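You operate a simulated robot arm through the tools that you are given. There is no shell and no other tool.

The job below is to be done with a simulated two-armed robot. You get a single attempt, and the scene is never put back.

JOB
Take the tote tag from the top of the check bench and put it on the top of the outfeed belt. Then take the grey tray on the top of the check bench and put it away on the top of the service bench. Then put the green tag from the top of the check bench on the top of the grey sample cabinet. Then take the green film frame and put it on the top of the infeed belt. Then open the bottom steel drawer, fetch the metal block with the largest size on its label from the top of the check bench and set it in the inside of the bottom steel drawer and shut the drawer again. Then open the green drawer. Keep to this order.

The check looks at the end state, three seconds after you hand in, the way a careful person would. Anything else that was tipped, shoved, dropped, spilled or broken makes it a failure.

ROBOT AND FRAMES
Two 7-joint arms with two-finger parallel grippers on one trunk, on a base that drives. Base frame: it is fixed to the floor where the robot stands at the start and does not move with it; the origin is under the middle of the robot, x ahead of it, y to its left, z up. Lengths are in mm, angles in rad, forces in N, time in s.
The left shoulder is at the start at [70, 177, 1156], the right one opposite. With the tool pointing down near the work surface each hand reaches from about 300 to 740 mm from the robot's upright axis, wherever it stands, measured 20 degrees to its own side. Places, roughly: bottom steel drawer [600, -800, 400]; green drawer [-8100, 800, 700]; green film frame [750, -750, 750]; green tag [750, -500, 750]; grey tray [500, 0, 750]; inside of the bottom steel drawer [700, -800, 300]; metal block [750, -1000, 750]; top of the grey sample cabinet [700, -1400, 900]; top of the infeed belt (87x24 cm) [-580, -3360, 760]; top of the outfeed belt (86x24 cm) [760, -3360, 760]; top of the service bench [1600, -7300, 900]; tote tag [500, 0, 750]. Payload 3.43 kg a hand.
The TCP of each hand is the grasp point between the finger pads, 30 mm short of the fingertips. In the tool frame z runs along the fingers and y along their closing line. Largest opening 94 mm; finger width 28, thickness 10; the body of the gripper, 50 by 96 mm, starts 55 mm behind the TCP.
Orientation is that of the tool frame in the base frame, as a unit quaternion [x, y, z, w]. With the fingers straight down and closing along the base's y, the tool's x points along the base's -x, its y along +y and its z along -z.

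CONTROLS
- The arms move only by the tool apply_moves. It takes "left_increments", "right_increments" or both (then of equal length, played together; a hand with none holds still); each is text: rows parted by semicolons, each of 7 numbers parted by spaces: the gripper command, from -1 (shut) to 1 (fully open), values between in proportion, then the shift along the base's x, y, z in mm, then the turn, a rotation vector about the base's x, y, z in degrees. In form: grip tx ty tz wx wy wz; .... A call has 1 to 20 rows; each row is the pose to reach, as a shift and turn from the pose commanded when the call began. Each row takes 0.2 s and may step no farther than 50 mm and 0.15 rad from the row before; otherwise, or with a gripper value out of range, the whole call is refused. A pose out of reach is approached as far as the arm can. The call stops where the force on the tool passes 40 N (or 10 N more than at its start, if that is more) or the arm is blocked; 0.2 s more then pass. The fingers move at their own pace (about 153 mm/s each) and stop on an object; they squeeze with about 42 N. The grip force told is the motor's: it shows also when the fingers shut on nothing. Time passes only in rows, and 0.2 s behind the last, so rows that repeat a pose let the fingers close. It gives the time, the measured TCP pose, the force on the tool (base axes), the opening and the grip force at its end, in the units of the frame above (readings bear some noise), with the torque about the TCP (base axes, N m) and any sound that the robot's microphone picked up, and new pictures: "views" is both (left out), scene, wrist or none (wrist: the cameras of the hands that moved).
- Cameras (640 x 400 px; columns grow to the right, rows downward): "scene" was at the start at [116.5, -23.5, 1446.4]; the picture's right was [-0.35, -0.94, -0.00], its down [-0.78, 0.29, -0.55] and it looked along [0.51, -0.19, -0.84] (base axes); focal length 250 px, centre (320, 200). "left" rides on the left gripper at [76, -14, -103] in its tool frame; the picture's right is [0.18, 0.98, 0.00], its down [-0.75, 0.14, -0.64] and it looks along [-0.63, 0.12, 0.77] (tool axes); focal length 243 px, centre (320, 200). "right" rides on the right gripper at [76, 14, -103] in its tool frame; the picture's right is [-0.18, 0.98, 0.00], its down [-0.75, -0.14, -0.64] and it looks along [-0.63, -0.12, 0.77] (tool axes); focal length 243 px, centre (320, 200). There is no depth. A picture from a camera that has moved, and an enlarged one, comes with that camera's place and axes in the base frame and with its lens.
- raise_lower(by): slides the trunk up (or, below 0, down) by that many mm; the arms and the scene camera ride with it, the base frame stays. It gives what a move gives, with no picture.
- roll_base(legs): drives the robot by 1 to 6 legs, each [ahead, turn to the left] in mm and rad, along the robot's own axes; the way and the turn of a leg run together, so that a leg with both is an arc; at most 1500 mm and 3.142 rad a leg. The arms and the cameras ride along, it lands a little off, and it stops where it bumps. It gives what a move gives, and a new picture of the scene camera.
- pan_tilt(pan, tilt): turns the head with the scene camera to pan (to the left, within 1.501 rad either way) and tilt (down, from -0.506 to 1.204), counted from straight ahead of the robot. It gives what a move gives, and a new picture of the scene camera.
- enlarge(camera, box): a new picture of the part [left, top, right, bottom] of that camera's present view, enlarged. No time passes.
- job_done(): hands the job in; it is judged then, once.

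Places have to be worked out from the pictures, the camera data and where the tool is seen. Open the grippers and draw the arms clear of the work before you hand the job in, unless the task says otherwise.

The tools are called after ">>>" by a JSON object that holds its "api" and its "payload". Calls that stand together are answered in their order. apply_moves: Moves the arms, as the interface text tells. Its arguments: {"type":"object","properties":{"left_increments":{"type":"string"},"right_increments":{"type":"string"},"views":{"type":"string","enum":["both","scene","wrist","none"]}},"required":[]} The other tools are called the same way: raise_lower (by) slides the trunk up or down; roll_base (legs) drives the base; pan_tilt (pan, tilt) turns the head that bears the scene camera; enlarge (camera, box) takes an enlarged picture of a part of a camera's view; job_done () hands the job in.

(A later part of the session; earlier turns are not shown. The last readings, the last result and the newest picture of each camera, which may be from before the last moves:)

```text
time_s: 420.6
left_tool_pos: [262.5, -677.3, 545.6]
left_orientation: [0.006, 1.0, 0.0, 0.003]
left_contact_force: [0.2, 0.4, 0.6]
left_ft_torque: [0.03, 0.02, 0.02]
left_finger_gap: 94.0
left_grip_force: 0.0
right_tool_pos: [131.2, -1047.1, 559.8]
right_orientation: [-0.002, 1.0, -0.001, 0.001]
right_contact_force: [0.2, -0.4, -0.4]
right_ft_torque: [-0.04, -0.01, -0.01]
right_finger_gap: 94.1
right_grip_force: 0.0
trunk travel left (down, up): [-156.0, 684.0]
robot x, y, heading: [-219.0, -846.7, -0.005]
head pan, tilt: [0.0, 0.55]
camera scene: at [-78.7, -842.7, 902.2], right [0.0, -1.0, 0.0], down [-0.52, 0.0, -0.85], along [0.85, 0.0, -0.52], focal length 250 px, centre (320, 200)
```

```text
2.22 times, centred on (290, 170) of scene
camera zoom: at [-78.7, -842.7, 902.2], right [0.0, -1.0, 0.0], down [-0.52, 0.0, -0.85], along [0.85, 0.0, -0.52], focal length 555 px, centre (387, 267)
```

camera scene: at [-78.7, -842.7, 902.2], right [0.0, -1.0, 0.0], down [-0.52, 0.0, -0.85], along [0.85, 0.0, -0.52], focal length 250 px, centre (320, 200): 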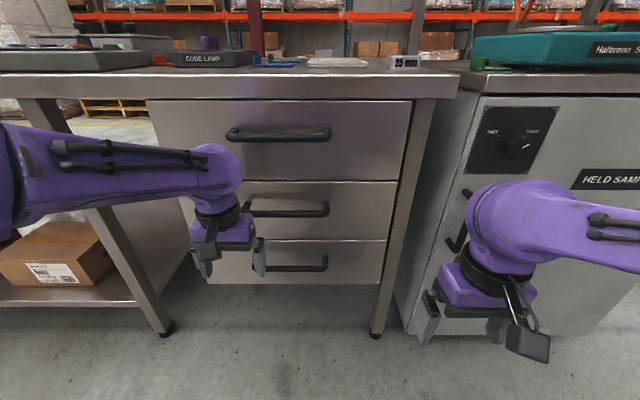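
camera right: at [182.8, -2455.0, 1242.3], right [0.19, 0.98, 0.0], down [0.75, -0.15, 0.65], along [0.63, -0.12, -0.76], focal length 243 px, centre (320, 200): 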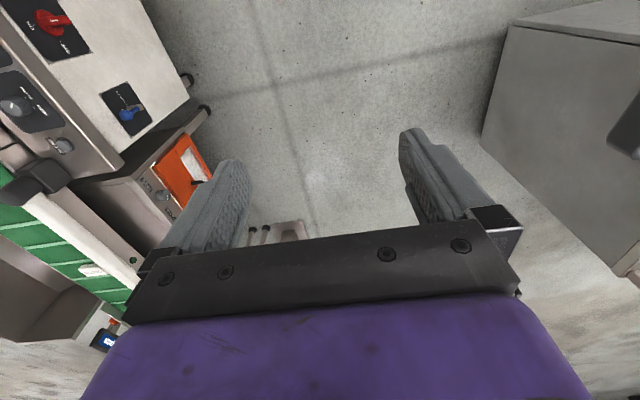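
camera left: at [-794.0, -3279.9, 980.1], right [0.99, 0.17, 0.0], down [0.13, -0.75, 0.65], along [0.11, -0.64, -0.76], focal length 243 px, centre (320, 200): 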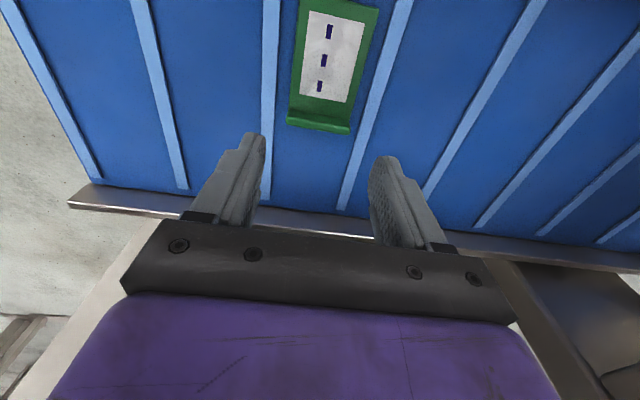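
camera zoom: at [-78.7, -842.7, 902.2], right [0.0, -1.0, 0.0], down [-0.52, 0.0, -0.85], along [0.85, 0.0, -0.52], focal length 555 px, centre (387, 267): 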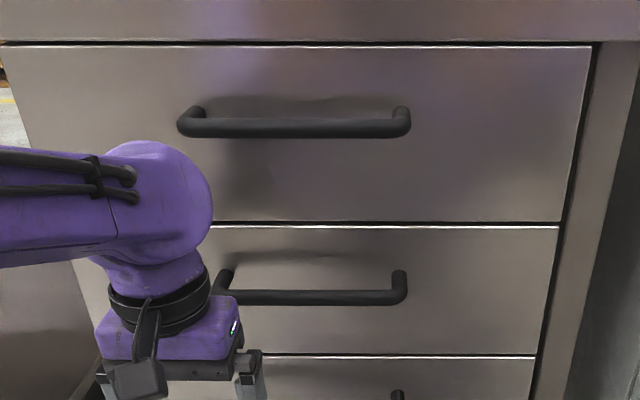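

From two views: drawer fronts at x≈414, bottom handle bar at about [366, -769, 428], ~186 mm wide, standing off ~40 mm. I turn the left hand to point forward with the fingers closing vertically, at a safe distance.

>>> {"api": "apply_moves", "payload": {"left_increments": "1 -4 -6 0 4.62 -4.62 -4.62; 1 -8 -12 -5 9.24 -9.24 -9.24; 1 -12 -18 -10 13.86 -13.86 -13.86; 1 -16 -24 -15 18.47 -18.47 -18.47; 1 -20 -30 -20 23.09 -23.09 -23.09; 1 -25 -36 -25 27.71 -27.71 -27.71; 1 -30 -42 -30 32.33 -32.33 -32.33; 1 -35 -48 -35 36.95 -36.95 -36.95; 1 -40 -54 -40 41.57 -41.57 -41.57; 1 -45 -60 -45 46.19 -46.19 -46.19; 1 -50 -66 -50 50.81 -50.81 -50.81; 1 -54 -72 -55 55.43 -55.43 -55.43; 1 -58 -78 -60 60.04 -60.04 -60.04; 1 -62 -84 -65 64.66 -64.66 -64.66; 1 -62 -88 -70 69.28 -69.28 -69.28; 1 -62 -88 -70 69.28 -69.28 -69.28", "views": "both"}}

```text
time_s: 424.0
left_tool_pos: [207.6, -764.9, 490.9]
left_orientation: [0.48, 0.511, 0.494, 0.514]
left_contact_force: [-1.2, 0.7, 0.3]
left_ft_torque: [-0.01, 0.0, 0.0]
left_finger_gap: 93.7
left_grip_force: 0.0
left hand out of reach, approached as far as the arm can: row 15, 16
right_tool_pos: [132.4, -1046.7, 558.4]
right_orientation: [-0.002, 1.0, -0.001, 0.002]
right_contact_force: [1.2, 0.3, -0.2]
right_ft_torque: [0.0, 0.02, -0.01]
right_finger_gap: 94.0
right_grip_force: 0.0
trunk travel left (down, up): [-156.0, 684.0]
robot x, y, heading: [-218.9, -842.4, 0.002]
head pan, tilt: [0.0, 0.55]
camera scene: at [-78.7, -842.7, 902.2], right [0.0, -1.0, 0.0], down [-0.52, 0.0, -0.85], along [0.85, 0.0, -0.52], focal length 250 px, centre (320, 200)
camera left: at [103.5, -690.8, 471.9], right [-0.02, 0.23, 0.97], down [-0.64, -0.75, 0.17], along [0.77, -0.62, 0.16], focal length 243 px, centre (320, 200)
```

scene: 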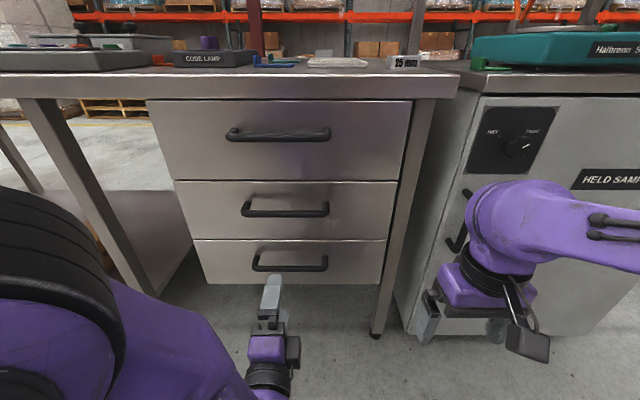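
left: 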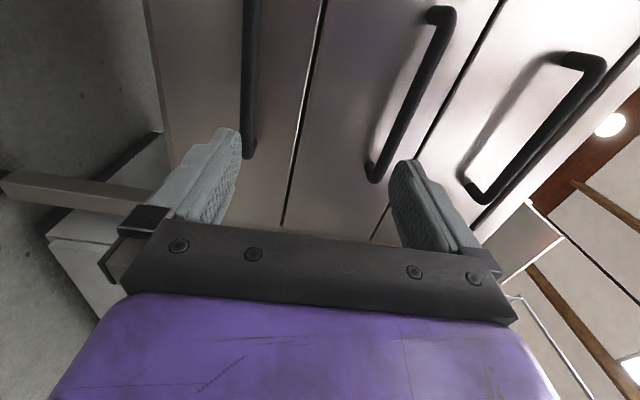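

The hand points forward as planned; the bar reads at z≈424. I move it in line at z 424, some 65 mm before the bar, and check.

>>> {"api": "apply_moves", "payload": {"left_increments": "0.3 30 0 -25 0 0 0; 0.3 60 -2 -45 0 0 0; 0.3 90 -4 -52 0 0 0; 0.3 100 -4 -52 0 0 0; 0.3 100 -4 -52 0 0 0", "views": "both"}}

```text
time_s: 425.2
left_tool_pos: [310.9, -755.4, 431.9]
left_orientation: [0.478, 0.523, 0.498, 0.5]
left_contact_force: [-0.2, 0.3, -0.3]
left_ft_torque: [0.02, 0.05, -0.03]
left_finger_gap: 61.0
left_grip_force: 0.0
right_tool_pos: [132.3, -1046.2, 558.6]
right_orientation: [-0.003, 1.0, -0.002, 0.001]
right_contact_force: [-1.0, 0.3, 0.3]
right_ft_torque: [-0.05, 0.02, 0.0]
right_finger_gap: 93.9
right_grip_force: 0.1
trunk travel left (down, up): [-156.0, 684.0]
robot x, y, heading: [-220.3, -844.8, 0.0]
head pan, tilt: [0.0, 0.55]
camera scene: at [-78.8, -842.7, 902.2], right [0.0, -1.0, 0.0], down [-0.52, 0.0, -0.85], along [0.85, 0.0, -0.52], focal length 250 px, centre (320, 200)
camera left: at [204.3, -684.1, 414.8], right [-0.01, 0.23, 0.97], down [-0.61, -0.77, 0.18], along [0.79, -0.59, 0.15], focal length 243 px, centre (320, 200)
```

scene: 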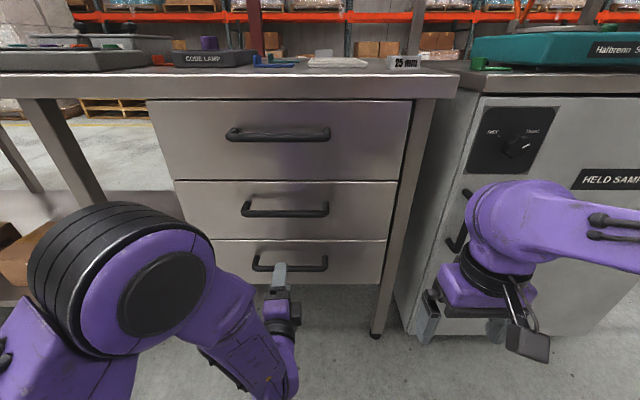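
left: 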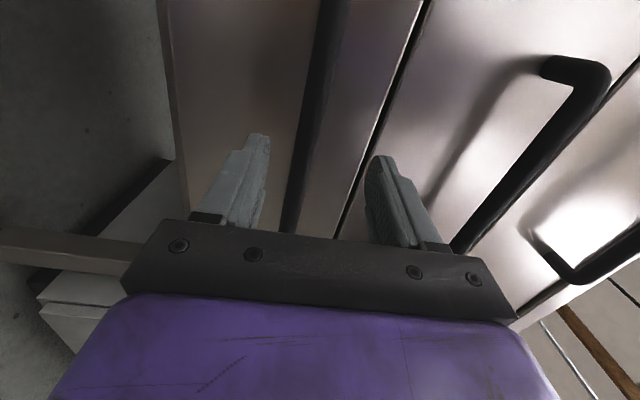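

The bar runs between the fingers, about 8 mm below centre. I check that the pose has settled and correct it.

>>> {"api": "apply_moves", "payload": {"left_increments": "0.3 0 0 0 0 0 0; 0.3 0 0 0 0 0 0", "views": "none"}}

```text
time_s: 425.8
left_tool_pos: [310.5, -754.5, 431.4]
left_orientation: [0.479, 0.523, 0.499, 0.499]
left_contact_force: [0.4, -1.0, -0.4]
left_ft_torque: [0.03, -0.01, 0.0]
left_finger_gap: 60.8
left_grip_force: 0.1
right_tool_pos: [132.3, -1046.6, 558.1]
right_orientation: [-0.002, 1.0, -0.001, 0.002]
right_contact_force: [-0.8, 0.2, -0.1]
right_ft_torque: [0.04, 0.01, 0.02]
right_finger_gap: 93.9
right_grip_force: 0.1
trunk travel left (down, up): [-156.0, 684.0]
robot x, y, heading: [-218.8, -844.2, 0.006]
head pan, tilt: [0.0, 0.55]
```

Settled at [310.5,-754.5,431]. I go down 8 mm and forward 48 mm so the bar sits between the finger pads.

>>> {"api": "apply_moves", "payload": {"left_increments": "0.3 0 -4 -7 0 0 0; 0.3 15 -6 -8 0 0 0; 0.3 32 -8 -8 0 0 0; 0.3 48 -8 -8 0 0 0; 0.3 48 -8 -8 0 0 0", "views": "wrist"}}

```text
time_s: 427.0
left_tool_pos: [356.2, -766.9, 420.8]
left_orientation: [0.489, 0.513, 0.499, 0.498]
left_contact_force: [0.3, 0.1, 0.4]
left_ft_torque: [-0.01, -0.02, -0.01]
left_finger_gap: 60.8
left_grip_force: 0.0
right_tool_pos: [132.4, -1046.6, 558.7]
right_orientation: [-0.003, 1.0, -0.002, 0.001]
right_contact_force: [-0.7, -0.8, 0.2]
right_ft_torque: [-0.02, -0.02, 0.01]
right_finger_gap: 94.1
right_grip_force: 0.0
trunk travel left (down, up): [-156.0, 684.0]
robot x, y, heading: [-220.5, -841.1, 0.002]
head pan, tilt: [0.0, 0.55]
camera left: at [250.8, -693.2, 403.9], right [0.0, 0.21, 0.98], down [-0.62, -0.77, 0.16], along [0.78, -0.61, 0.13], focal length 243 px, centre (320, 200)
```

left: 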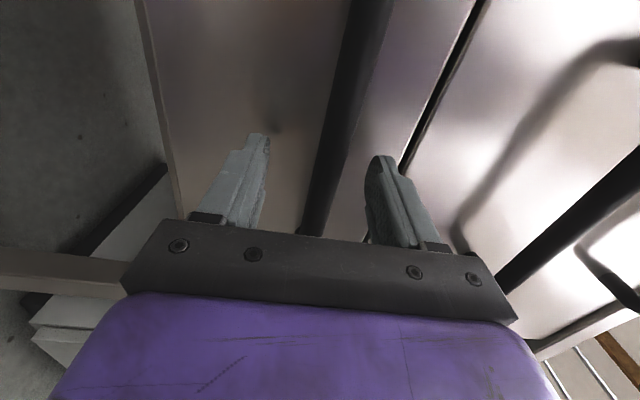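

The bar is centred between the pads. I close the gripper on it.

>>> {"api": "apply_moves", "payload": {"left_increments": "-0.5 0 0 0 0 0 0; -1 0 0 0 0 0 0; -1 0 0 0 0 0 0; -1 0 0 0 0 0 0", "views": "wrist"}}

```text
time_s: 428.0
left_tool_pos: [355.9, -766.6, 423.0]
left_orientation: [0.488, 0.509, 0.504, 0.498]
left_contact_force: [4.0, 0.4, 31.0]
left_ft_torque: [1.39, -0.29, -0.71]
left_finger_gap: 15.7
left_grip_force: 45.5
right_tool_pos: [131.3, -1046.7, 559.6]
right_orientation: [-0.003, 1.0, -0.001, 0.003]
right_contact_force: [-0.4, 0.1, -0.2]
right_ft_torque: [0.02, -0.01, -0.02]
right_finger_gap: 94.0
right_grip_force: 0.0
trunk travel left (down, up): [-156.0, 684.0]
robot x, y, heading: [-216.2, -840.4, 0.002]
head pan, tilt: [0.0, 0.55]
camera left: at [250.6, -692.2, 406.8], right [-0.01, 0.2, 0.98], down [-0.62, -0.77, 0.15], along [0.78, -0.61, 0.13], focal length 243 px, centre (320, 200)
```

left: 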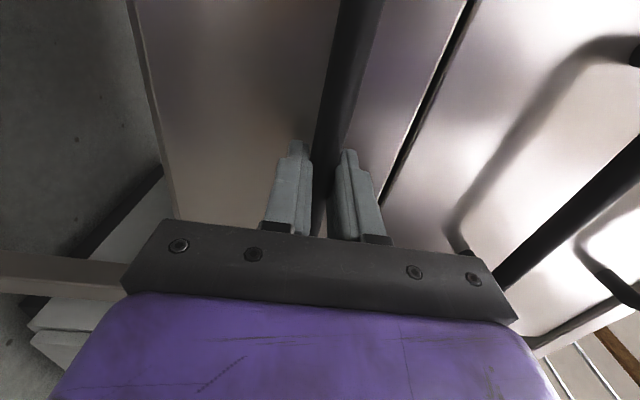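

Gripped (gap 15.7 mm), with 31 N vertical load because the bar is slightly higher. I raise the hand 4 mm to relax that.

>>> {"api": "apply_moves", "payload": {"left_increments": "-1 0 0 3 0 0 0; -1 0 0 4 0 0 0", "views": "none"}}

```text
time_s: 428.6
left_tool_pos: [354.2, -765.8, 423.0]
left_orientation: [0.491, 0.51, 0.503, 0.496]
left_contact_force: [6.5, -8.2, 30.8]
left_ft_torque: [1.47, -0.36, -0.21]
left_finger_gap: 16.1
left_grip_force: 44.2
right_tool_pos: [130.7, -1048.3, 558.2]
right_orientation: [-0.002, 1.0, 0.0, 0.004]
right_contact_force: [-0.3, 0.0, 0.7]
right_ft_torque: [0.02, -0.01, 0.02]
right_finger_gap: 94.0
right_grip_force: 0.0
trunk travel left (down, up): [-156.0, 684.0]
robot x, y, heading: [-218.7, -843.1, -0.002]
head pan, tilt: [0.0, 0.55]
```

Little change; I raise another 5 mm and re-read.

>>> {"api": "apply_moves", "payload": {"left_increments": "-1 0 0 3 0 0 0; -1 0 0 5 0 0 0; -1 0 0 5 0 0 0", "views": "none"}}

```text
time_s: 429.4
left_tool_pos: [353.0, -766.3, 423.9]
left_orientation: [0.493, 0.514, 0.498, 0.494]
left_contact_force: [5.2, -20.8, 18.4]
left_ft_torque: [1.37, -0.21, -1.03]
left_finger_gap: 15.9
left_grip_force: 45.3
right_tool_pos: [131.8, -1047.0, 559.0]
right_orientation: [-0.003, 1.0, 0.0, 0.004]
right_contact_force: [0.5, -1.0, 0.0]
right_ft_torque: [-0.02, 0.0, 0.01]
right_finger_gap: 93.8
right_grip_force: 0.0
trunk travel left (down, up): [-156.0, 684.0]
robot x, y, heading: [-215.3, -844.1, 0.002]
head pan, tilt: [0.0, 0.55]
```

Good enough. I now pull the drawer by backing the base slowly, 100 mm first, and check that the drawer follows.

>>> {"api": "roll_base", "payload": {"legs": [[-100, 0]]}}

```text
time_s: 430.5
left_tool_pos: [253.9, -765.5, 423.3]
left_orientation: [0.49, 0.518, 0.497, 0.494]
left_contact_force: [-2.4, -10.5, -13.7]
left_ft_torque: [1.27, 0.13, -0.43]
left_finger_gap: 16.1
left_grip_force: 44.7
right_tool_pos: [32.7, -1047.8, 558.3]
right_orientation: [-0.002, 1.0, -0.001, 0.001]
right_contact_force: [0.4, 0.3, -0.8]
right_ft_torque: [-0.01, 0.01, -0.03]
right_finger_gap: 94.1
right_grip_force: 0.1
trunk travel left (down, up): [-156.0, 684.0]
robot x, y, heading: [-322.0, -846.0, 0.011]
head pan, tilt: [0.0, 0.55]
camera scene: at [-177.8, -843.7, 901.7], right [0.01, -1.0, 0.0], down [-0.52, 0.0, -0.85], along [0.85, 0.01, -0.52], focal length 250 px, centre (320, 200)
```

scene: 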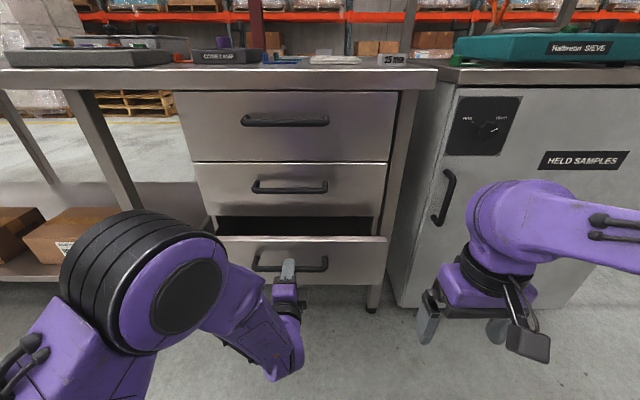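

The drawer follows. I pull another 200 mm.

>>> {"api": "roll_base", "payload": {"legs": [[-100, 0], [-100, 0]]}}

>>> {"api": "pan_tilt", "payload": {"pan": 0.0, "tilt": 0.8}}

```text
time_s: 432.4
left_tool_pos: [53.5, -764.3, 423.3]
left_orientation: [0.489, 0.522, 0.496, 0.493]
left_contact_force: [0.6, -18.2, -15.5]
left_ft_torque: [1.27, 0.17, -0.62]
left_finger_gap: 16.5
left_grip_force: 44.6
right_tool_pos: [-170.0, -1048.7, 558.3]
right_orientation: [-0.003, 1.0, 0.0, 0.001]
right_contact_force: [0.0, 0.1, -0.1]
right_ft_torque: [-0.01, 0.01, -0.02]
right_finger_gap: 94.1
right_grip_force: 0.1
trunk travel left (down, up): [-156.0, 684.0]
robot x, y, heading: [-520.8, -849.2, 0.007]
head pan, tilt: [0.0, 0.55]
camera scene: at [-379.1, -845.1, 901.9], right [0.0, -1.0, 0.0], down [-0.52, 0.0, -0.85], along [0.85, 0.0, -0.52], focal length 250 px, centre (320, 200)
```

scene: 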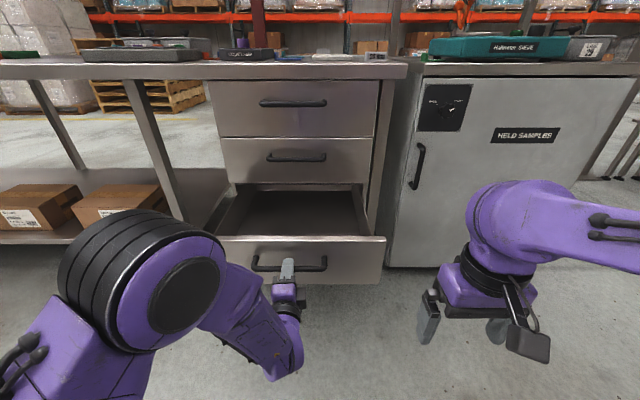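

```text
time_s: 433.2
left_tool_pos: [52.9, -766.0, 423.3]
left_orientation: [0.489, 0.523, 0.495, 0.493]
left_contact_force: [-1.6, -8.1, -8.6]
left_ft_torque: [1.26, 0.15, -0.71]
left_finger_gap: 16.4
left_grip_force: 44.9
right_tool_pos: [-169.4, -1049.0, 557.1]
right_orientation: [-0.003, 1.0, 0.0, 0.002]
right_contact_force: [0.9, -0.2, 0.2]
right_ft_torque: [0.02, 0.03, 0.0]
right_finger_gap: 94.3
right_grip_force: 0.1
trunk travel left (down, up): [-156.0, 684.0]
robot x, y, heading: [-521.5, -846.1, 0.005]
head pan, tilt: [0.0, 0.799]
camera scene: at [-389.1, -844.8, 880.7], right [0.0, -1.0, 0.0], down [-0.72, 0.0, -0.7], along [0.7, 0.0, -0.72], focal length 250 px, centre (320, 200)
```

scene: 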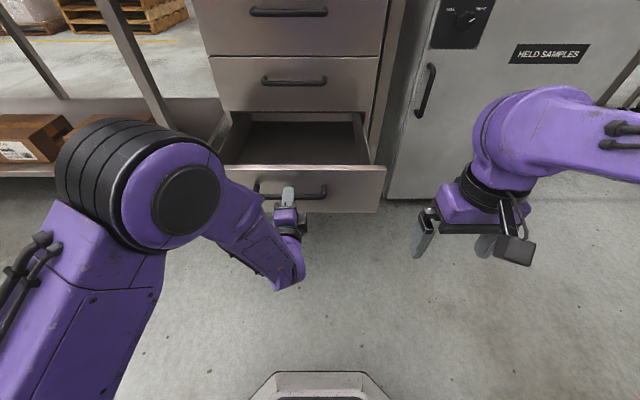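

The drawer is open by 300 mm and empty. I open the gripper and back the base off.

>>> {"api": "apply_moves", "payload": {"left_increments": "0 0 0 0 0 0 0; 0.3 0 0 0 0 0 0; 0.3 0 0 0 0 0 0", "views": "wrist"}}

>>> {"api": "roll_base", "payload": {"legs": [[-160, 0]]}}

```text
time_s: 434.0
left_tool_pos: [53.1, -762.7, 424.7]
left_orientation: [0.487, 0.523, 0.495, 0.494]
left_contact_force: [-0.3, 0.3, -0.5]
left_ft_torque: [-0.01, -0.02, 0.0]
left_finger_gap: 61.2
left_grip_force: 0.1
right_tool_pos: [-170.1, -1047.2, 559.6]
right_orientation: [-0.003, 1.0, -0.001, 0.001]
right_contact_force: [0.5, -0.3, 1.1]
right_ft_torque: [-0.01, -0.04, 0.0]
right_finger_gap: 93.9
right_grip_force: 0.1
trunk travel left (down, up): [-156.0, 684.0]
robot x, y, heading: [-520.0, -848.0, 0.003]
head pan, tilt: [0.0, 0.799]
camera left: at [-53.2, -691.9, 409.6], right [0.01, 0.22, 0.98], down [-0.61, -0.77, 0.18], along [0.79, -0.6, 0.12], focal length 243 px, centre (320, 200)
```

left: 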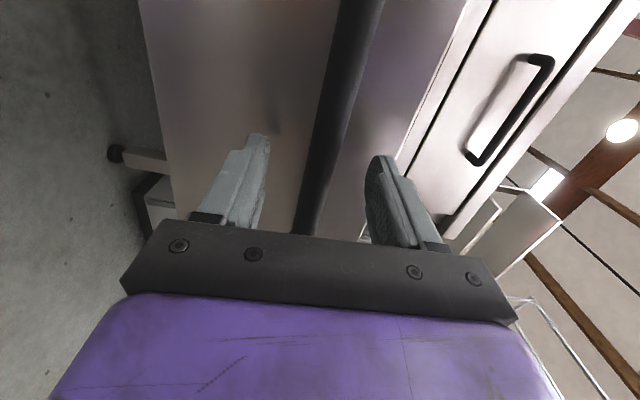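

```text
time_s: 435.4
left_tool_pos: [-108.8, -764.6, 424.1]
left_orientation: [0.485, 0.524, 0.496, 0.494]
left_contact_force: [-0.1, 0.2, 0.5]
left_ft_torque: [-0.01, 0.02, -0.04]
left_finger_gap: 61.1
left_grip_force: 0.1
right_tool_pos: [-331.0, -1048.0, 558.2]
right_orientation: [-0.003, 1.0, -0.001, 0.002]
right_contact_force: [-0.9, 0.5, 1.0]
right_ft_torque: [0.04, 0.0, 0.02]
right_finger_gap: 94.1
right_grip_force: 0.1
trunk travel left (down, up): [-156.0, 684.0]
robot x, y, heading: [-682.9, -847.5, 0.008]
head pan, tilt: [0.0, 0.799]
camera scene: at [-550.9, -844.9, 880.9], right [0.01, -1.0, 0.0], down [-0.72, 0.0, -0.7], along [0.7, 0.0, -0.72], focal length 250 px, centre (320, 200)
```

scene: 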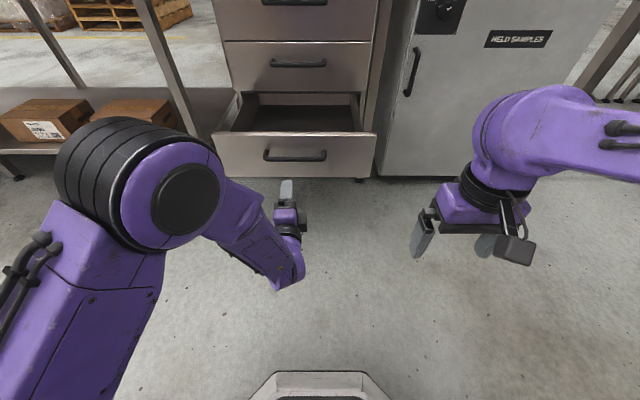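

Clear of the handle. I turn the left hand back to point down, moving it to its usual carrying place.

>>> {"api": "apply_moves", "payload": {"left_increments": "0.3 -6 6 8 -4.53 4.52 4.43; 0.3 -12 11 16 -9.07 9.03 8.87; 0.3 -19 17 24 -13.6 13.55 13.3; 0.3 -25 23 33 -18.1 18.1 17.7; 0.3 -31 28 41 -22.7 22.6 22.2; 0.3 -38 34 49 -27.2 27.1 26.6; 0.3 -44 40 57 -31.7 31.6 31; 0.3 -50 45 65 -36.3 36.1 35.5; 0.3 -56 51 73 -40.8 40.7 39.9; 0.3 -63 57 81 -45.3 45.2 44.3; 0.3 -69 62 89 -49.9 49.7 48.8; 1 -75 68 98 -54.4 54.2 53.2; 1 -81 74 106 -58.9 58.7 57.6; 1 -88 79 114 -63.5 63.2 62.1; 1 -94 85 122 -68 67.76 66.5; 1 -94 85 122 -68 67.76 66.5", "views": "scene"}}

>>> {"api": "raise_lower", "payload": {"by": 350}}

>>> {"api": "raise_lower", "payload": {"by": 230}}

```text
time_s: 438.8
left_tool_pos: [-203.4, -679.4, 546.0]
left_orientation: [0.0, 1.0, 0.0, 0.002]
left_contact_force: [-0.7, 0.7, -0.2]
left_ft_torque: [-0.01, -0.02, -0.01]
left_finger_gap: 94.1
left_grip_force: 0.0
right_tool_pos: [-330.0, -1048.7, 558.0]
right_orientation: [-0.003, 1.0, -0.001, 0.002]
right_contact_force: [0.8, -0.4, 1.0]
right_ft_torque: [0.02, 0.0, 0.01]
right_finger_gap: 94.3
right_grip_force: 0.0
trunk travel left (down, up): [-156.0, 684.0]
robot x, y, heading: [-682.0, -851.1, 0.005]
head pan, tilt: [0.0, 0.799]
camera scene: at [-550.9, -844.8, 880.8], right [0.01, -1.0, 0.0], down [-0.72, 0.0, -0.7], along [0.7, 0.0, -0.72], focal length 250 px, centre (320, 200)
```

scene: 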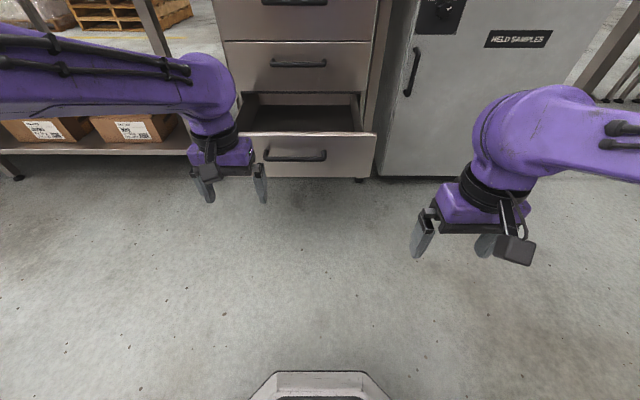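

```text
time_s: 442.2
left_tool_pos: [-202.3, -678.7, 896.2]
left_orientation: [0.002, 1.0, 0.0, 0.001]
left_contact_force: [0.0, 0.5, -0.7]
left_ft_torque: [0.03, -0.02, 0.03]
left_finger_gap: 93.8
left_grip_force: 0.1
right_tool_pos: [-330.7, -1048.7, 908.8]
right_orientation: [-0.004, 1.0, -0.002, 0.002]
right_contact_force: [0.1, 0.2, -0.7]
right_ft_torque: [-0.02, 0.01, -0.01]
right_finger_gap: 94.1
right_grip_force: 0.1
trunk travel left (down, up): [-506.0, 334.0]
robot x, y, heading: [-682.7, -845.5, 0.005]
head pan, tilt: [0.0, 0.799]
```

```text
time_s: 444.6
left_tool_pos: [-202.7, -678.9, 1125.3]
left_orientation: [0.001, 1.0, -0.001, 0.001]
left_contact_force: [1.0, -0.2, 0.7]
left_ft_torque: [0.03, 0.0, 0.0]
left_finger_gap: 94.1
left_grip_force: 0.1
right_tool_pos: [-331.2, -1048.3, 1138.5]
right_orientation: [-0.003, 1.0, -0.001, 0.001]
right_contact_force: [0.1, 0.5, -0.1]
right_ft_torque: [0.0, 0.03, 0.03]
right_finger_gap: 93.9
right_grip_force: 0.1
trunk travel left (down, up): [-736.0, 104.0]
robot x, y, heading: [-680.3, -846.8, 0.004]
head pan, tilt: [0.0, 0.799]
```

Now the 32 mm block at about [920,-854]: too deep to reach from the front, so I go round to the bench's back side. First to the aisle at y≈-2312, facing east.

>>> {"api": "roll_base", "payload": {"legs": [[0, -1.575], [730, 0], [735, 0], [0, 1.571]]}}

>>> {"api": "apply_moves", "payload": {"left_increments": "1 25 -15 0 0 0 0; 1 50 -30 0 0 0 0; 1 50 -40 0 0 0 0; 1 50 -40 0 0 0 0; 1 50 -40 0 0 0 0", "right_increments": "1 40 15 0 0 0 0; 1 80 30 0 0 0 0; 1 120 45 0 0 0 0; 1 160 60 0 0 0 0; 1 180 65 0 0 0 0", "views": "none"}}

>>> {"api": "pan_tilt", "payload": {"pan": 0.0, "tilt": 0.4}}

```text
time_s: 459.9
left_tool_pos: [-193.7, -2131.4, 1126.5]
left_orientation: [-0.01, 1.0, 0.0, 0.0]
left_contact_force: [0.3, 0.2, 0.3]
left_ft_torque: [-0.02, 0.02, -0.02]
left_finger_gap: 93.8
left_grip_force: 0.0
right_tool_pos: [-314.7, -2504.2, 1138.7]
right_orientation: [-0.015, 1.0, -0.001, 0.002]
right_contact_force: [-0.5, -0.4, 0.0]
right_ft_torque: [0.01, -0.01, 0.02]
right_finger_gap: 93.9
right_grip_force: 0.0
trunk travel left (down, up): [-736.0, 104.0]
robot x, y, heading: [-672.3, -2308.9, 0.028]
head pan, tilt: [0.0, 0.799]
camera scene: at [-538.9, -2304.7, 1460.8], right [0.03, -1.0, 0.0], down [-0.72, -0.02, -0.7], along [0.7, 0.02, -0.72], focal length 250 px, centre (320, 200)
```

scene: 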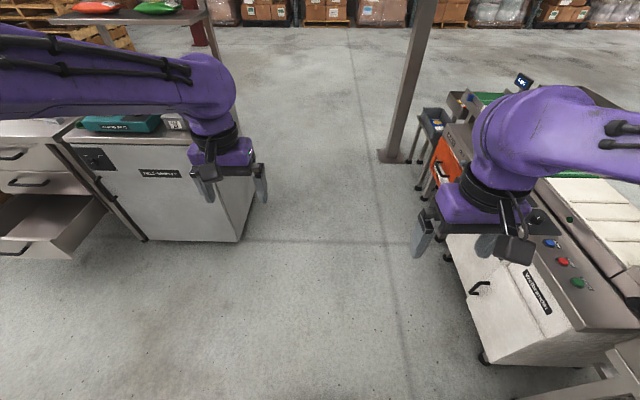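

```text
time_s: 461.1
left_tool_pos: [-143.4, -2171.6, 1126.0]
left_orientation: [-0.01, 1.0, 0.0, 0.001]
left_contact_force: [0.1, 0.4, -0.2]
left_ft_torque: [0.04, 0.03, 0.01]
left_finger_gap: 93.8
left_grip_force: 0.1
right_tool_pos: [-133.0, -2438.1, 1138.5]
right_orientation: [-0.015, 1.0, 0.0, 0.002]
right_contact_force: [0.9, 0.3, -0.2]
right_ft_torque: [-0.02, -0.01, 0.02]
right_finger_gap: 93.8
right_grip_force: 0.1
trunk travel left (down, up): [-736.0, 104.0]
robot x, y, heading: [-675.1, -2304.9, 0.031]
head pan, tilt: [0.0, 0.799]
```

```text
time_s: 462.0
left_tool_pos: [-145.4, -2171.2, 1127.1]
left_orientation: [-0.009, 1.0, -0.001, 0.001]
left_contact_force: [-0.3, 1.0, -0.4]
left_ft_torque: [-0.01, -0.03, 0.01]
left_finger_gap: 94.0
left_grip_force: 0.1
right_tool_pos: [-134.4, -2438.1, 1138.8]
right_orientation: [-0.016, 1.0, -0.001, 0.003]
right_contact_force: [0.5, -0.3, 0.1]
right_ft_torque: [0.03, 0.02, -0.02]
right_finger_gap: 94.3
right_grip_force: 0.1
trunk travel left (down, up): [-736.0, 104.0]
robot x, y, heading: [-671.9, -2308.6, 0.032]
head pan, tilt: [0.0, 0.4]
camera scene: at [-527.0, -2304.2, 1495.9], right [0.03, -1.0, 0.0], down [-0.39, -0.01, -0.92], along [0.92, 0.03, -0.39], focal length 250 px, centre (320, 200)
```

scene: 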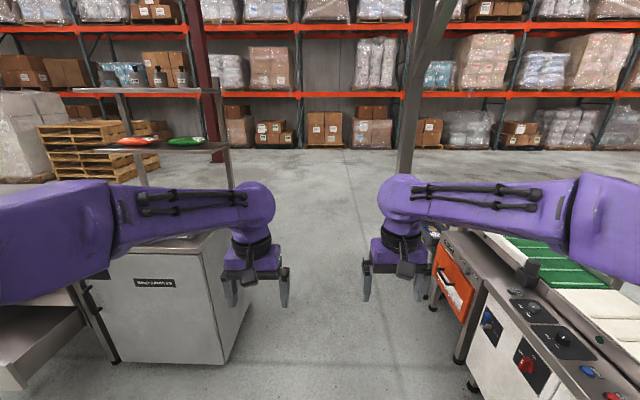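

Heading is 0.03 off; I correct it and drive east through the gap to x≈1560, then turn north.

>>> {"api": "roll_base", "payload": {"legs": [[0, -0.033], [1120, 0], [1110, 0]]}}

>>> {"api": "pan_tilt", "payload": {"pan": 1.3, "tilt": 0.6}}

```text
time_s: 473.3
left_tool_pos: [2084.7, -2157.6, 1125.4]
left_orientation: [-0.005, 1.0, 0.0, 0.001]
left_contact_force: [-0.7, 0.2, -1.0]
left_ft_torque: [-0.02, 0.02, 0.01]
left_finger_gap: 94.1
left_grip_force: 0.0
right_tool_pos: [2092.3, -2425.3, 1138.8]
right_orientation: [-0.009, 1.0, -0.001, 0.003]
right_contact_force: [-0.3, 0.0, 0.3]
right_ft_torque: [0.05, 0.0, -0.05]
right_finger_gap: 93.9
right_grip_force: 0.1
trunk travel left (down, up): [-736.0, 104.0]
robot x, y, heading: [1554.0, -2291.1, 0.017]
head pan, tilt: [0.0, 0.4]
camera scene: at [1700.2, -2286.8, 1496.0], right [0.02, -1.0, 0.0], down [-0.39, -0.01, -0.92], along [0.92, 0.02, -0.39], focal length 250 px, centre (320, 200)
```

scene: 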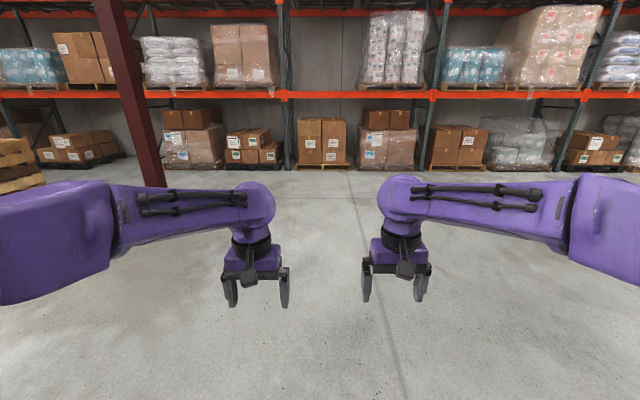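

```text
time_s: 474.8
left_tool_pos: [2084.9, -2158.9, 1126.0]
left_orientation: [-0.005, 1.0, 0.0, 0.001]
left_contact_force: [0.0, 0.2, -0.3]
left_ft_torque: [0.01, -0.01, 0.02]
left_finger_gap: 93.9
left_grip_force: 0.0
right_tool_pos: [2091.4, -2424.2, 1138.5]
right_orientation: [-0.009, 1.0, -0.001, 0.001]
right_contact_force: [0.0, -0.2, 0.7]
right_ft_torque: [-0.02, 0.01, -0.04]
right_finger_gap: 94.1
right_grip_force: 0.0
trunk travel left (down, up): [-736.0, 104.0]
robot x, y, heading: [1561.9, -2289.2, 0.021]
head pan, tilt: [1.3, 0.6]
camera scene: at [1630.0, -2203.0, 1477.7], right [0.97, -0.25, 0.0], down [-0.14, -0.55, -0.83], along [0.21, 0.8, -0.56], focal length 250 px, centre (320, 200)
```

scene: 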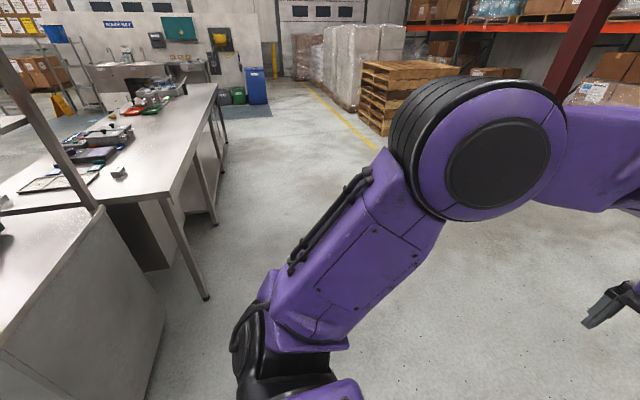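

From here the block is seen again at about [916,-845]; the bench's back edge is x≈1200. I turn north, drive to y≈-1000 and face west.

>>> {"api": "roll_base", "payload": {"legs": [[0, 1.551], [1290, 0], [0, 1.571]]}}

>>> {"api": "pan_tilt", "payload": {"pan": -0.1, "tilt": 0.8}}

```text
time_s: 488.9
left_tool_pos: [1016.5, -1132.8, 1126.0]
left_orientation: [1.0, 0.003, -0.001, 0.002]
left_contact_force: [0.4, -0.4, -0.2]
left_ft_torque: [-0.03, -0.01, 0.02]
left_finger_gap: 93.8
left_grip_force: 0.0
right_tool_pos: [1010.3, -865.6, 1137.9]
right_orientation: [1.0, 0.008, -0.002, -0.001]
right_contact_force: [1.1, 0.0, 0.3]
right_ft_torque: [0.0, 0.02, -0.03]
right_finger_gap: 94.0
right_grip_force: 0.2
trunk travel left (down, up): [-736.0, 104.0]
robot x, y, heading: [1543.4, -1001.9, -3.13]
head pan, tilt: [1.3, 0.6]
camera scene: at [1472.2, -1087.4, 1477.7], right [-0.97, 0.25, 0.0], down [0.14, 0.55, -0.83], along [-0.21, -0.8, -0.56], focal length 250 px, centre (320, 200)
```

scene: 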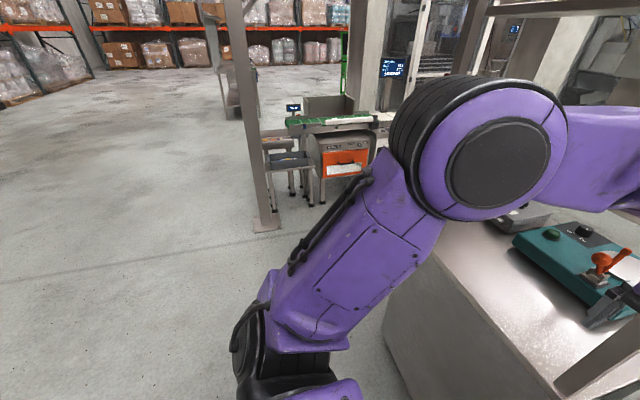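

```text
time_s: 490.4
left_tool_pos: [1016.6, -1132.4, 1125.0]
left_orientation: [1.0, 0.003, 0.0, 0.0]
left_contact_force: [0.6, 0.1, -0.6]
left_ft_torque: [-0.01, -0.01, -0.01]
left_finger_gap: 94.0
left_grip_force: 0.1
right_tool_pos: [1010.4, -865.7, 1138.1]
right_orientation: [1.0, 0.008, -0.002, -0.002]
right_contact_force: [-0.8, 0.1, -0.2]
right_ft_torque: [-0.02, 0.01, 0.03]
right_finger_gap: 94.1
right_grip_force: 0.1
trunk travel left (down, up): [-736.0, 104.0]
robot x, y, heading: [1545.5, -1001.8, -3.126]
head pan, tilt: [-0.099, 0.799]
camera scene: at [1414.2, -995.2, 1460.8], right [0.08, 1.0, 0.0], down [0.71, -0.06, -0.7], along [-0.69, 0.06, -0.72], focal length 250 px, centre (320, 200)
```

scene: 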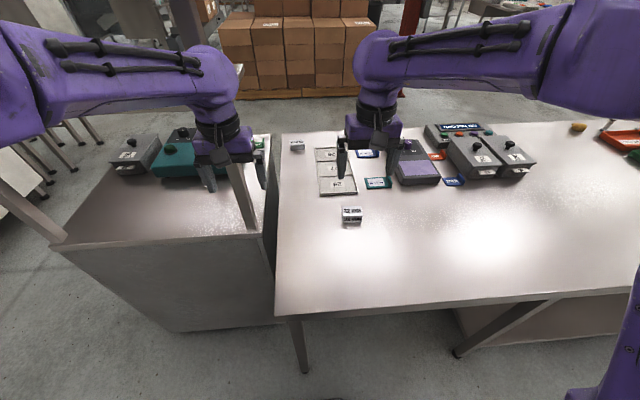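

The 32 mm block is in plain view at the back of the bench. The left hand is rather close to a shelf post, so I draw it back toward the robot, and zoom in on the block.

>>> {"api": "apply_moves", "payload": {"left_increments": "1 45 0 0 0 0 0; 1 90 0 0 0 0 0; 1 135 0 0 0 0 0; 1 170 0 0 0 0 0; 1 170 0 0 0 0 0", "views": "none"}}

>>> {"api": "enlarge", "payload": {"camera": "scene", "box": [320, 190, 384, 230]}}

>>> {"api": "enlarge", "payload": {"camera": "right", "box": [0, 0, 640, 399]}}

```text
time_s: 491.6
left_tool_pos: [1186.2, -1131.9, 1125.6]
left_orientation: [1.0, 0.002, -0.001, 0.001]
left_contact_force: [-0.1, -0.2, 0.8]
left_ft_torque: [-0.01, -0.01, 0.05]
left_finger_gap: 93.8
left_grip_force: 0.0
right_tool_pos: [1009.9, -863.4, 1138.2]
right_orientation: [1.0, 0.008, -0.001, 0.001]
right_contact_force: [0.1, -0.5, -0.5]
right_ft_torque: [-0.03, -0.05, 0.04]
right_finger_gap: 93.7
right_grip_force: 0.1
trunk travel left (down, up): [-736.0, 104.0]
robot x, y, heading: [1547.8, -1001.4, -3.133]
head pan, tilt: [-0.099, 0.799]
```

```text
10.00 times, centred on (352, 210) of scene
camera zoom: at [1413.9, -993.8, 1460.8], right [0.09, 1.0, 0.0], down [0.71, -0.06, -0.7], along [-0.69, 0.06, -0.72], focal length 2497 px, centre (0, 100)
```

zoom: 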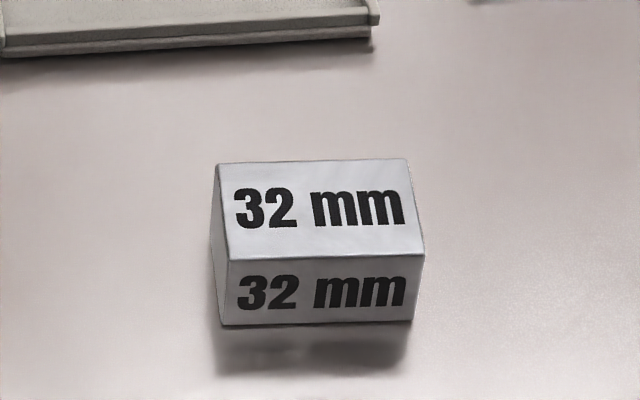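

```text
1.00 times, centred on (320, 200) of right (not enlarged: the box is as wide or as high as the picture)
camera zoom: at [1086.1, -877.3, 1240.8], right [-0.17, -0.99, 0.0], down [-0.75, 0.13, 0.65], along [-0.64, 0.11, -0.76], focal length 243 px, centre (320, 200)
```

zoom: 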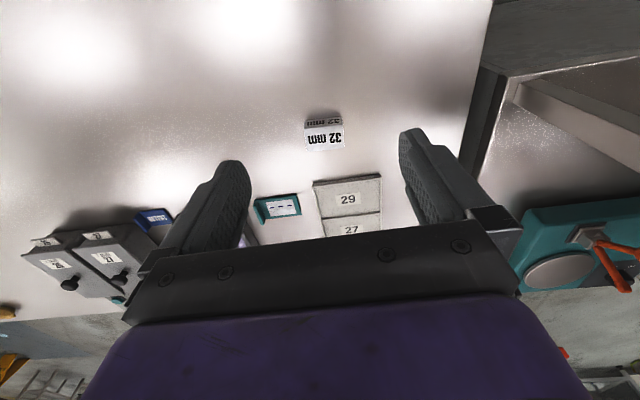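

The block sits at x 897–936, y -882…-823, turned about 4°. I bring the right hand above its centre [917,-853].

>>> {"api": "apply_moves", "payload": {"right_increments": "1 -30 4 -30 0 0 -1.5; 1 -60 8 -60 0 0 -3; 1 -93 11.5 -90 0 0 -4.5; 1 -93 11.5 -130 0 0 -4.5; 1 -93 11.5 -160 0 0 -4.5; 1 -93 11.5 -160 0 0 -4.5", "views": "both"}}

```text
time_s: 493.1
left_tool_pos: [1186.5, -1133.4, 1126.3]
left_orientation: [1.0, 0.003, 0.0, 0.0]
left_contact_force: [-0.6, 1.2, -0.7]
left_ft_torque: [-0.01, 0.02, 0.03]
left_finger_gap: 94.0
left_grip_force: 0.0
right_tool_pos: [916.8, -852.6, 978.7]
right_orientation: [0.999, -0.032, -0.001, 0.0]
right_contact_force: [-0.2, -0.6, -0.1]
right_ft_torque: [0.01, 0.01, 0.01]
right_finger_gap: 94.4
right_grip_force: 0.0
trunk travel left (down, up): [-736.0, 104.0]
robot x, y, heading: [1544.0, -1002.4, -3.131]
head pan, tilt: [-0.099, 0.799]
camera scene: at [1414.4, -995.3, 1460.8], right [0.08, 1.0, 0.0], down [0.71, -0.06, -0.7], along [-0.69, 0.06, -0.72], focal length 250 px, centre (320, 200)
camera right: at [991.9, -872.6, 1080.6], right [-0.25, -0.97, 0.0], down [-0.74, 0.19, 0.65], along [-0.63, 0.16, -0.76], focal length 243 px, centre (320, 200)
```

scene: 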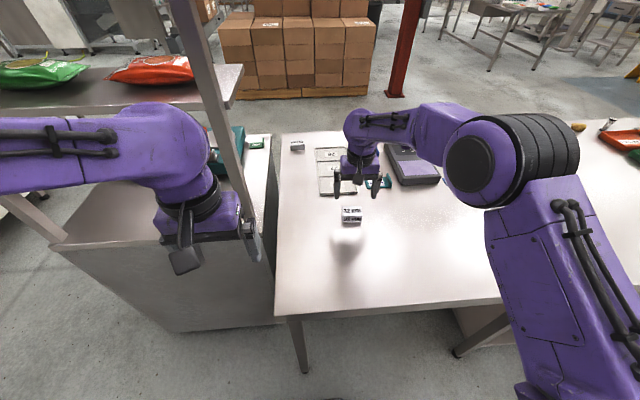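
right: 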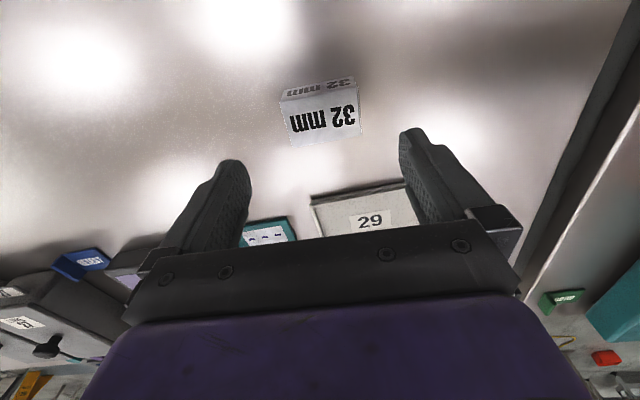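

Well aligned. I descend around the block to z≈893.

>>> {"api": "apply_moves", "payload": {"right_increments": "1 0 0 -30 0 0 0; 1 0 0 -55 0 0 0; 1 0 0 -75 0 0 0; 1 0 0 -85 0 0 0; 1 0 0 -85 0 0 0", "views": "wrist"}}

```text
time_s: 494.2
left_tool_pos: [1187.3, -1132.6, 1126.9]
left_orientation: [1.0, 0.002, -0.001, 0.0]
left_contact_force: [-0.6, -0.2, -0.5]
left_ft_torque: [-0.02, -0.01, 0.04]
left_finger_gap: 93.8
left_grip_force: 0.1
right_tool_pos: [916.2, -854.1, 892.6]
right_orientation: [1.0, -0.031, -0.003, -0.001]
right_contact_force: [-0.9, -0.6, 0.5]
right_ft_torque: [0.0, 0.02, 0.0]
right_finger_gap: 94.1
right_grip_force: 0.0
trunk travel left (down, up): [-736.0, 104.0]
robot x, y, heading: [1542.3, -1002.1, -3.129]
head pan, tilt: [-0.099, 0.799]
camera right: at [992.2, -873.1, 996.0], right [-0.25, -0.97, 0.0], down [-0.74, 0.19, 0.65], along [-0.63, 0.16, -0.76], focal length 243 px, centre (320, 200)
```

right: 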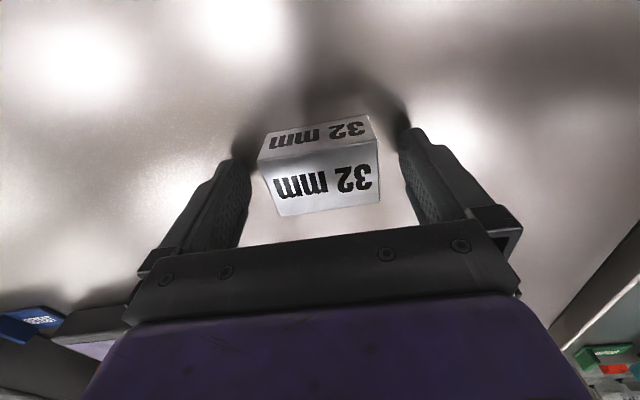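

The block stands between the fingers. I close on it and lift slowly.

>>> {"api": "apply_moves", "payload": {"right_increments": "0.3 0 0 0 0 0 0; -1 0 0 0 0 0 0; -1 0 0 0 0 0 0; -1 0 0 0 0 0 0", "views": "none"}}

>>> {"api": "apply_moves", "payload": {"right_increments": "-1 0 0 3 0 0 0; -1 0 0 7 0 0 0; -1 0 0 13 0 0 0; -1 0 0 21 0 0 0; -1 0 0 32 0 0 0; -1 0 0 45 0 0 0; -1 0 0 45 0 0 0", "views": "both"}}

```text
time_s: 495.2
left_tool_pos: [1186.5, -1133.5, 1124.3]
left_orientation: [1.0, 0.003, 0.0, 0.001]
left_contact_force: [0.4, -1.4, 1.1]
left_ft_torque: [0.0, -0.01, 0.01]
left_finger_gap: 94.0
left_grip_force: 0.1
right_tool_pos: [917.3, -854.0, 892.1]
right_orientation: [1.0, -0.03, -0.002, -0.001]
right_contact_force: [-0.1, -0.8, 0.2]
right_ft_torque: [0.0, 0.05, 0.04]
right_finger_gap: 63.9
right_grip_force: 42.0
trunk travel left (down, up): [-736.0, 104.0]
robot x, y, heading: [1543.2, -1001.4, -3.125]
head pan, tilt: [-0.099, 0.799]
```

```text
time_s: 496.9
left_tool_pos: [1186.6, -1132.9, 1125.1]
left_orientation: [1.0, 0.002, -0.001, 0.0]
left_contact_force: [0.3, -0.6, -0.2]
left_ft_torque: [0.03, -0.02, 0.0]
left_finger_gap: 94.0
left_grip_force: 0.1
right_tool_pos: [917.4, -853.3, 938.7]
right_orientation: [1.0, -0.031, -0.002, -0.001]
right_contact_force: [0.0, -0.7, -1.8]
right_ft_torque: [0.0, 0.03, 0.01]
right_finger_gap: 64.1
right_grip_force: 42.3
trunk travel left (down, up): [-736.0, 104.0]
robot x, y, heading: [1544.6, -1001.1, -3.129]
head pan, tilt: [-0.099, 0.799]
camera scene: at [1413.6, -995.1, 1460.8], right [0.08, 1.0, 0.0], down [0.71, -0.06, -0.7], along [-0.69, 0.06, -0.72], focal length 250 px, centre (320, 200)
camera right: at [991.7, -872.9, 1040.9], right [-0.25, -0.97, 0.0], down [-0.74, 0.19, 0.64], along [-0.62, 0.16, -0.76], focal length 243 px, centre (320, 200)
```

scene: 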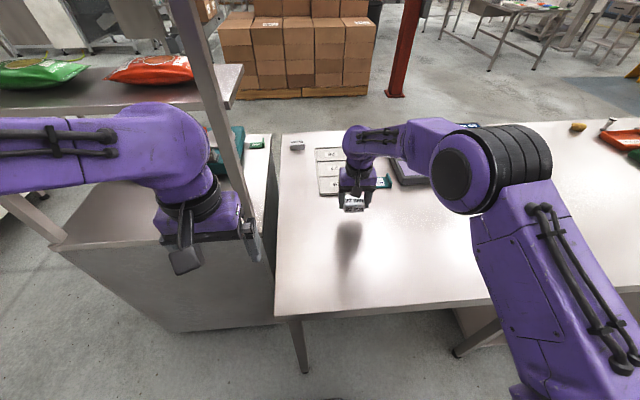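
right: 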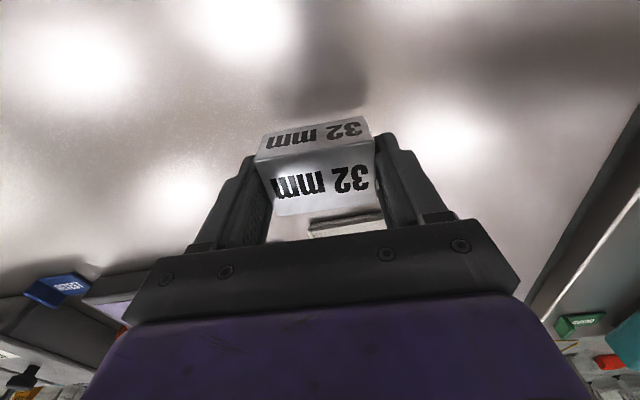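

The block is held (64 mm gap). I raise it, draw the hand back, then back the robot straight away from the bench to x≈2240.

>>> {"api": "apply_moves", "payload": {"right_increments": "-1 0 0 25 0 0 0; -1 0 0 60 0 0 0; -1 15 -2 100 0 0 0; -1 40 -5 140 0 0 0; -1 65 -8 170 0 0 0; -1 90 -11 195 0 0 0; -1 93 -11 200 0 0 0; -1 93 -11 200 0 0 0", "views": "wrist"}}

>>> {"api": "roll_base", "payload": {"legs": [[-350, 0], [-350, 0]]}}

```text
time_s: 498.6
left_tool_pos: [1185.2, -1133.7, 1125.6]
left_orientation: [1.0, 0.002, -0.001, 0.0]
left_contact_force: [-0.5, 0.8, 0.4]
left_ft_torque: [-0.03, 0.03, 0.03]
left_finger_gap: 94.0
left_grip_force: 0.0
right_tool_pos: [1011.1, -865.0, 1137.1]
right_orientation: [1.0, -0.031, -0.002, -0.002]
right_contact_force: [1.5, 1.1, -2.2]
right_ft_torque: [0.03, 0.04, 0.0]
right_finger_gap: 64.0
right_grip_force: 42.3
trunk travel left (down, up): [-736.0, 104.0]
robot x, y, heading: [1543.8, -1001.0, -3.129]
head pan, tilt: [-0.099, 0.799]
camera right: at [1085.1, -883.6, 1240.6], right [-0.25, -0.97, 0.0], down [-0.74, 0.19, 0.64], along [-0.62, 0.16, -0.76], focal length 243 px, centre (320, 200)
```

right: 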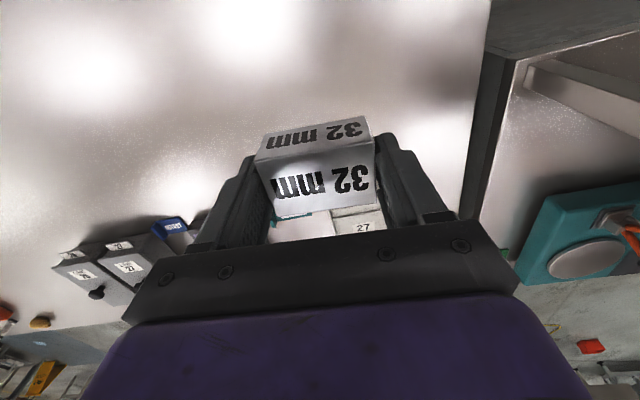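

```text
time_s: 502.8
left_tool_pos: [1886.2, -1123.1, 1125.2]
left_orientation: [1.0, 0.0, 0.0, 0.0]
left_contact_force: [-0.3, 0.0, 0.3]
left_ft_torque: [0.03, 0.03, 0.0]
left_finger_gap: 94.1
left_grip_force: 0.1
right_tool_pos: [1710.7, -854.6, 1137.0]
right_orientation: [0.999, -0.035, -0.002, -0.001]
right_contact_force: [0.4, -0.3, -2.2]
right_ft_torque: [0.0, 0.01, 0.02]
right_finger_gap: 64.1
right_grip_force: 42.6
trunk travel left (down, up): [-736.0, 104.0]
robot x, y, heading: [2247.3, -992.0, -3.133]
head pan, tilt: [-0.099, 0.799]
camera scene: at [2113.9, -986.1, 1460.7], right [0.09, 1.0, 0.0], down [0.71, -0.06, -0.7], along [-0.69, 0.06, -0.72], focal length 250 px, centre (320, 200)
```

scene: 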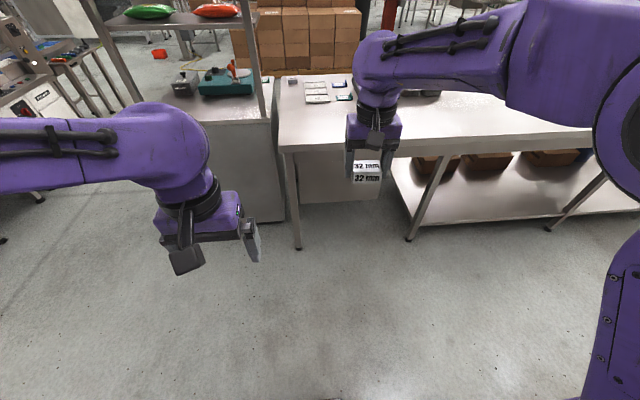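

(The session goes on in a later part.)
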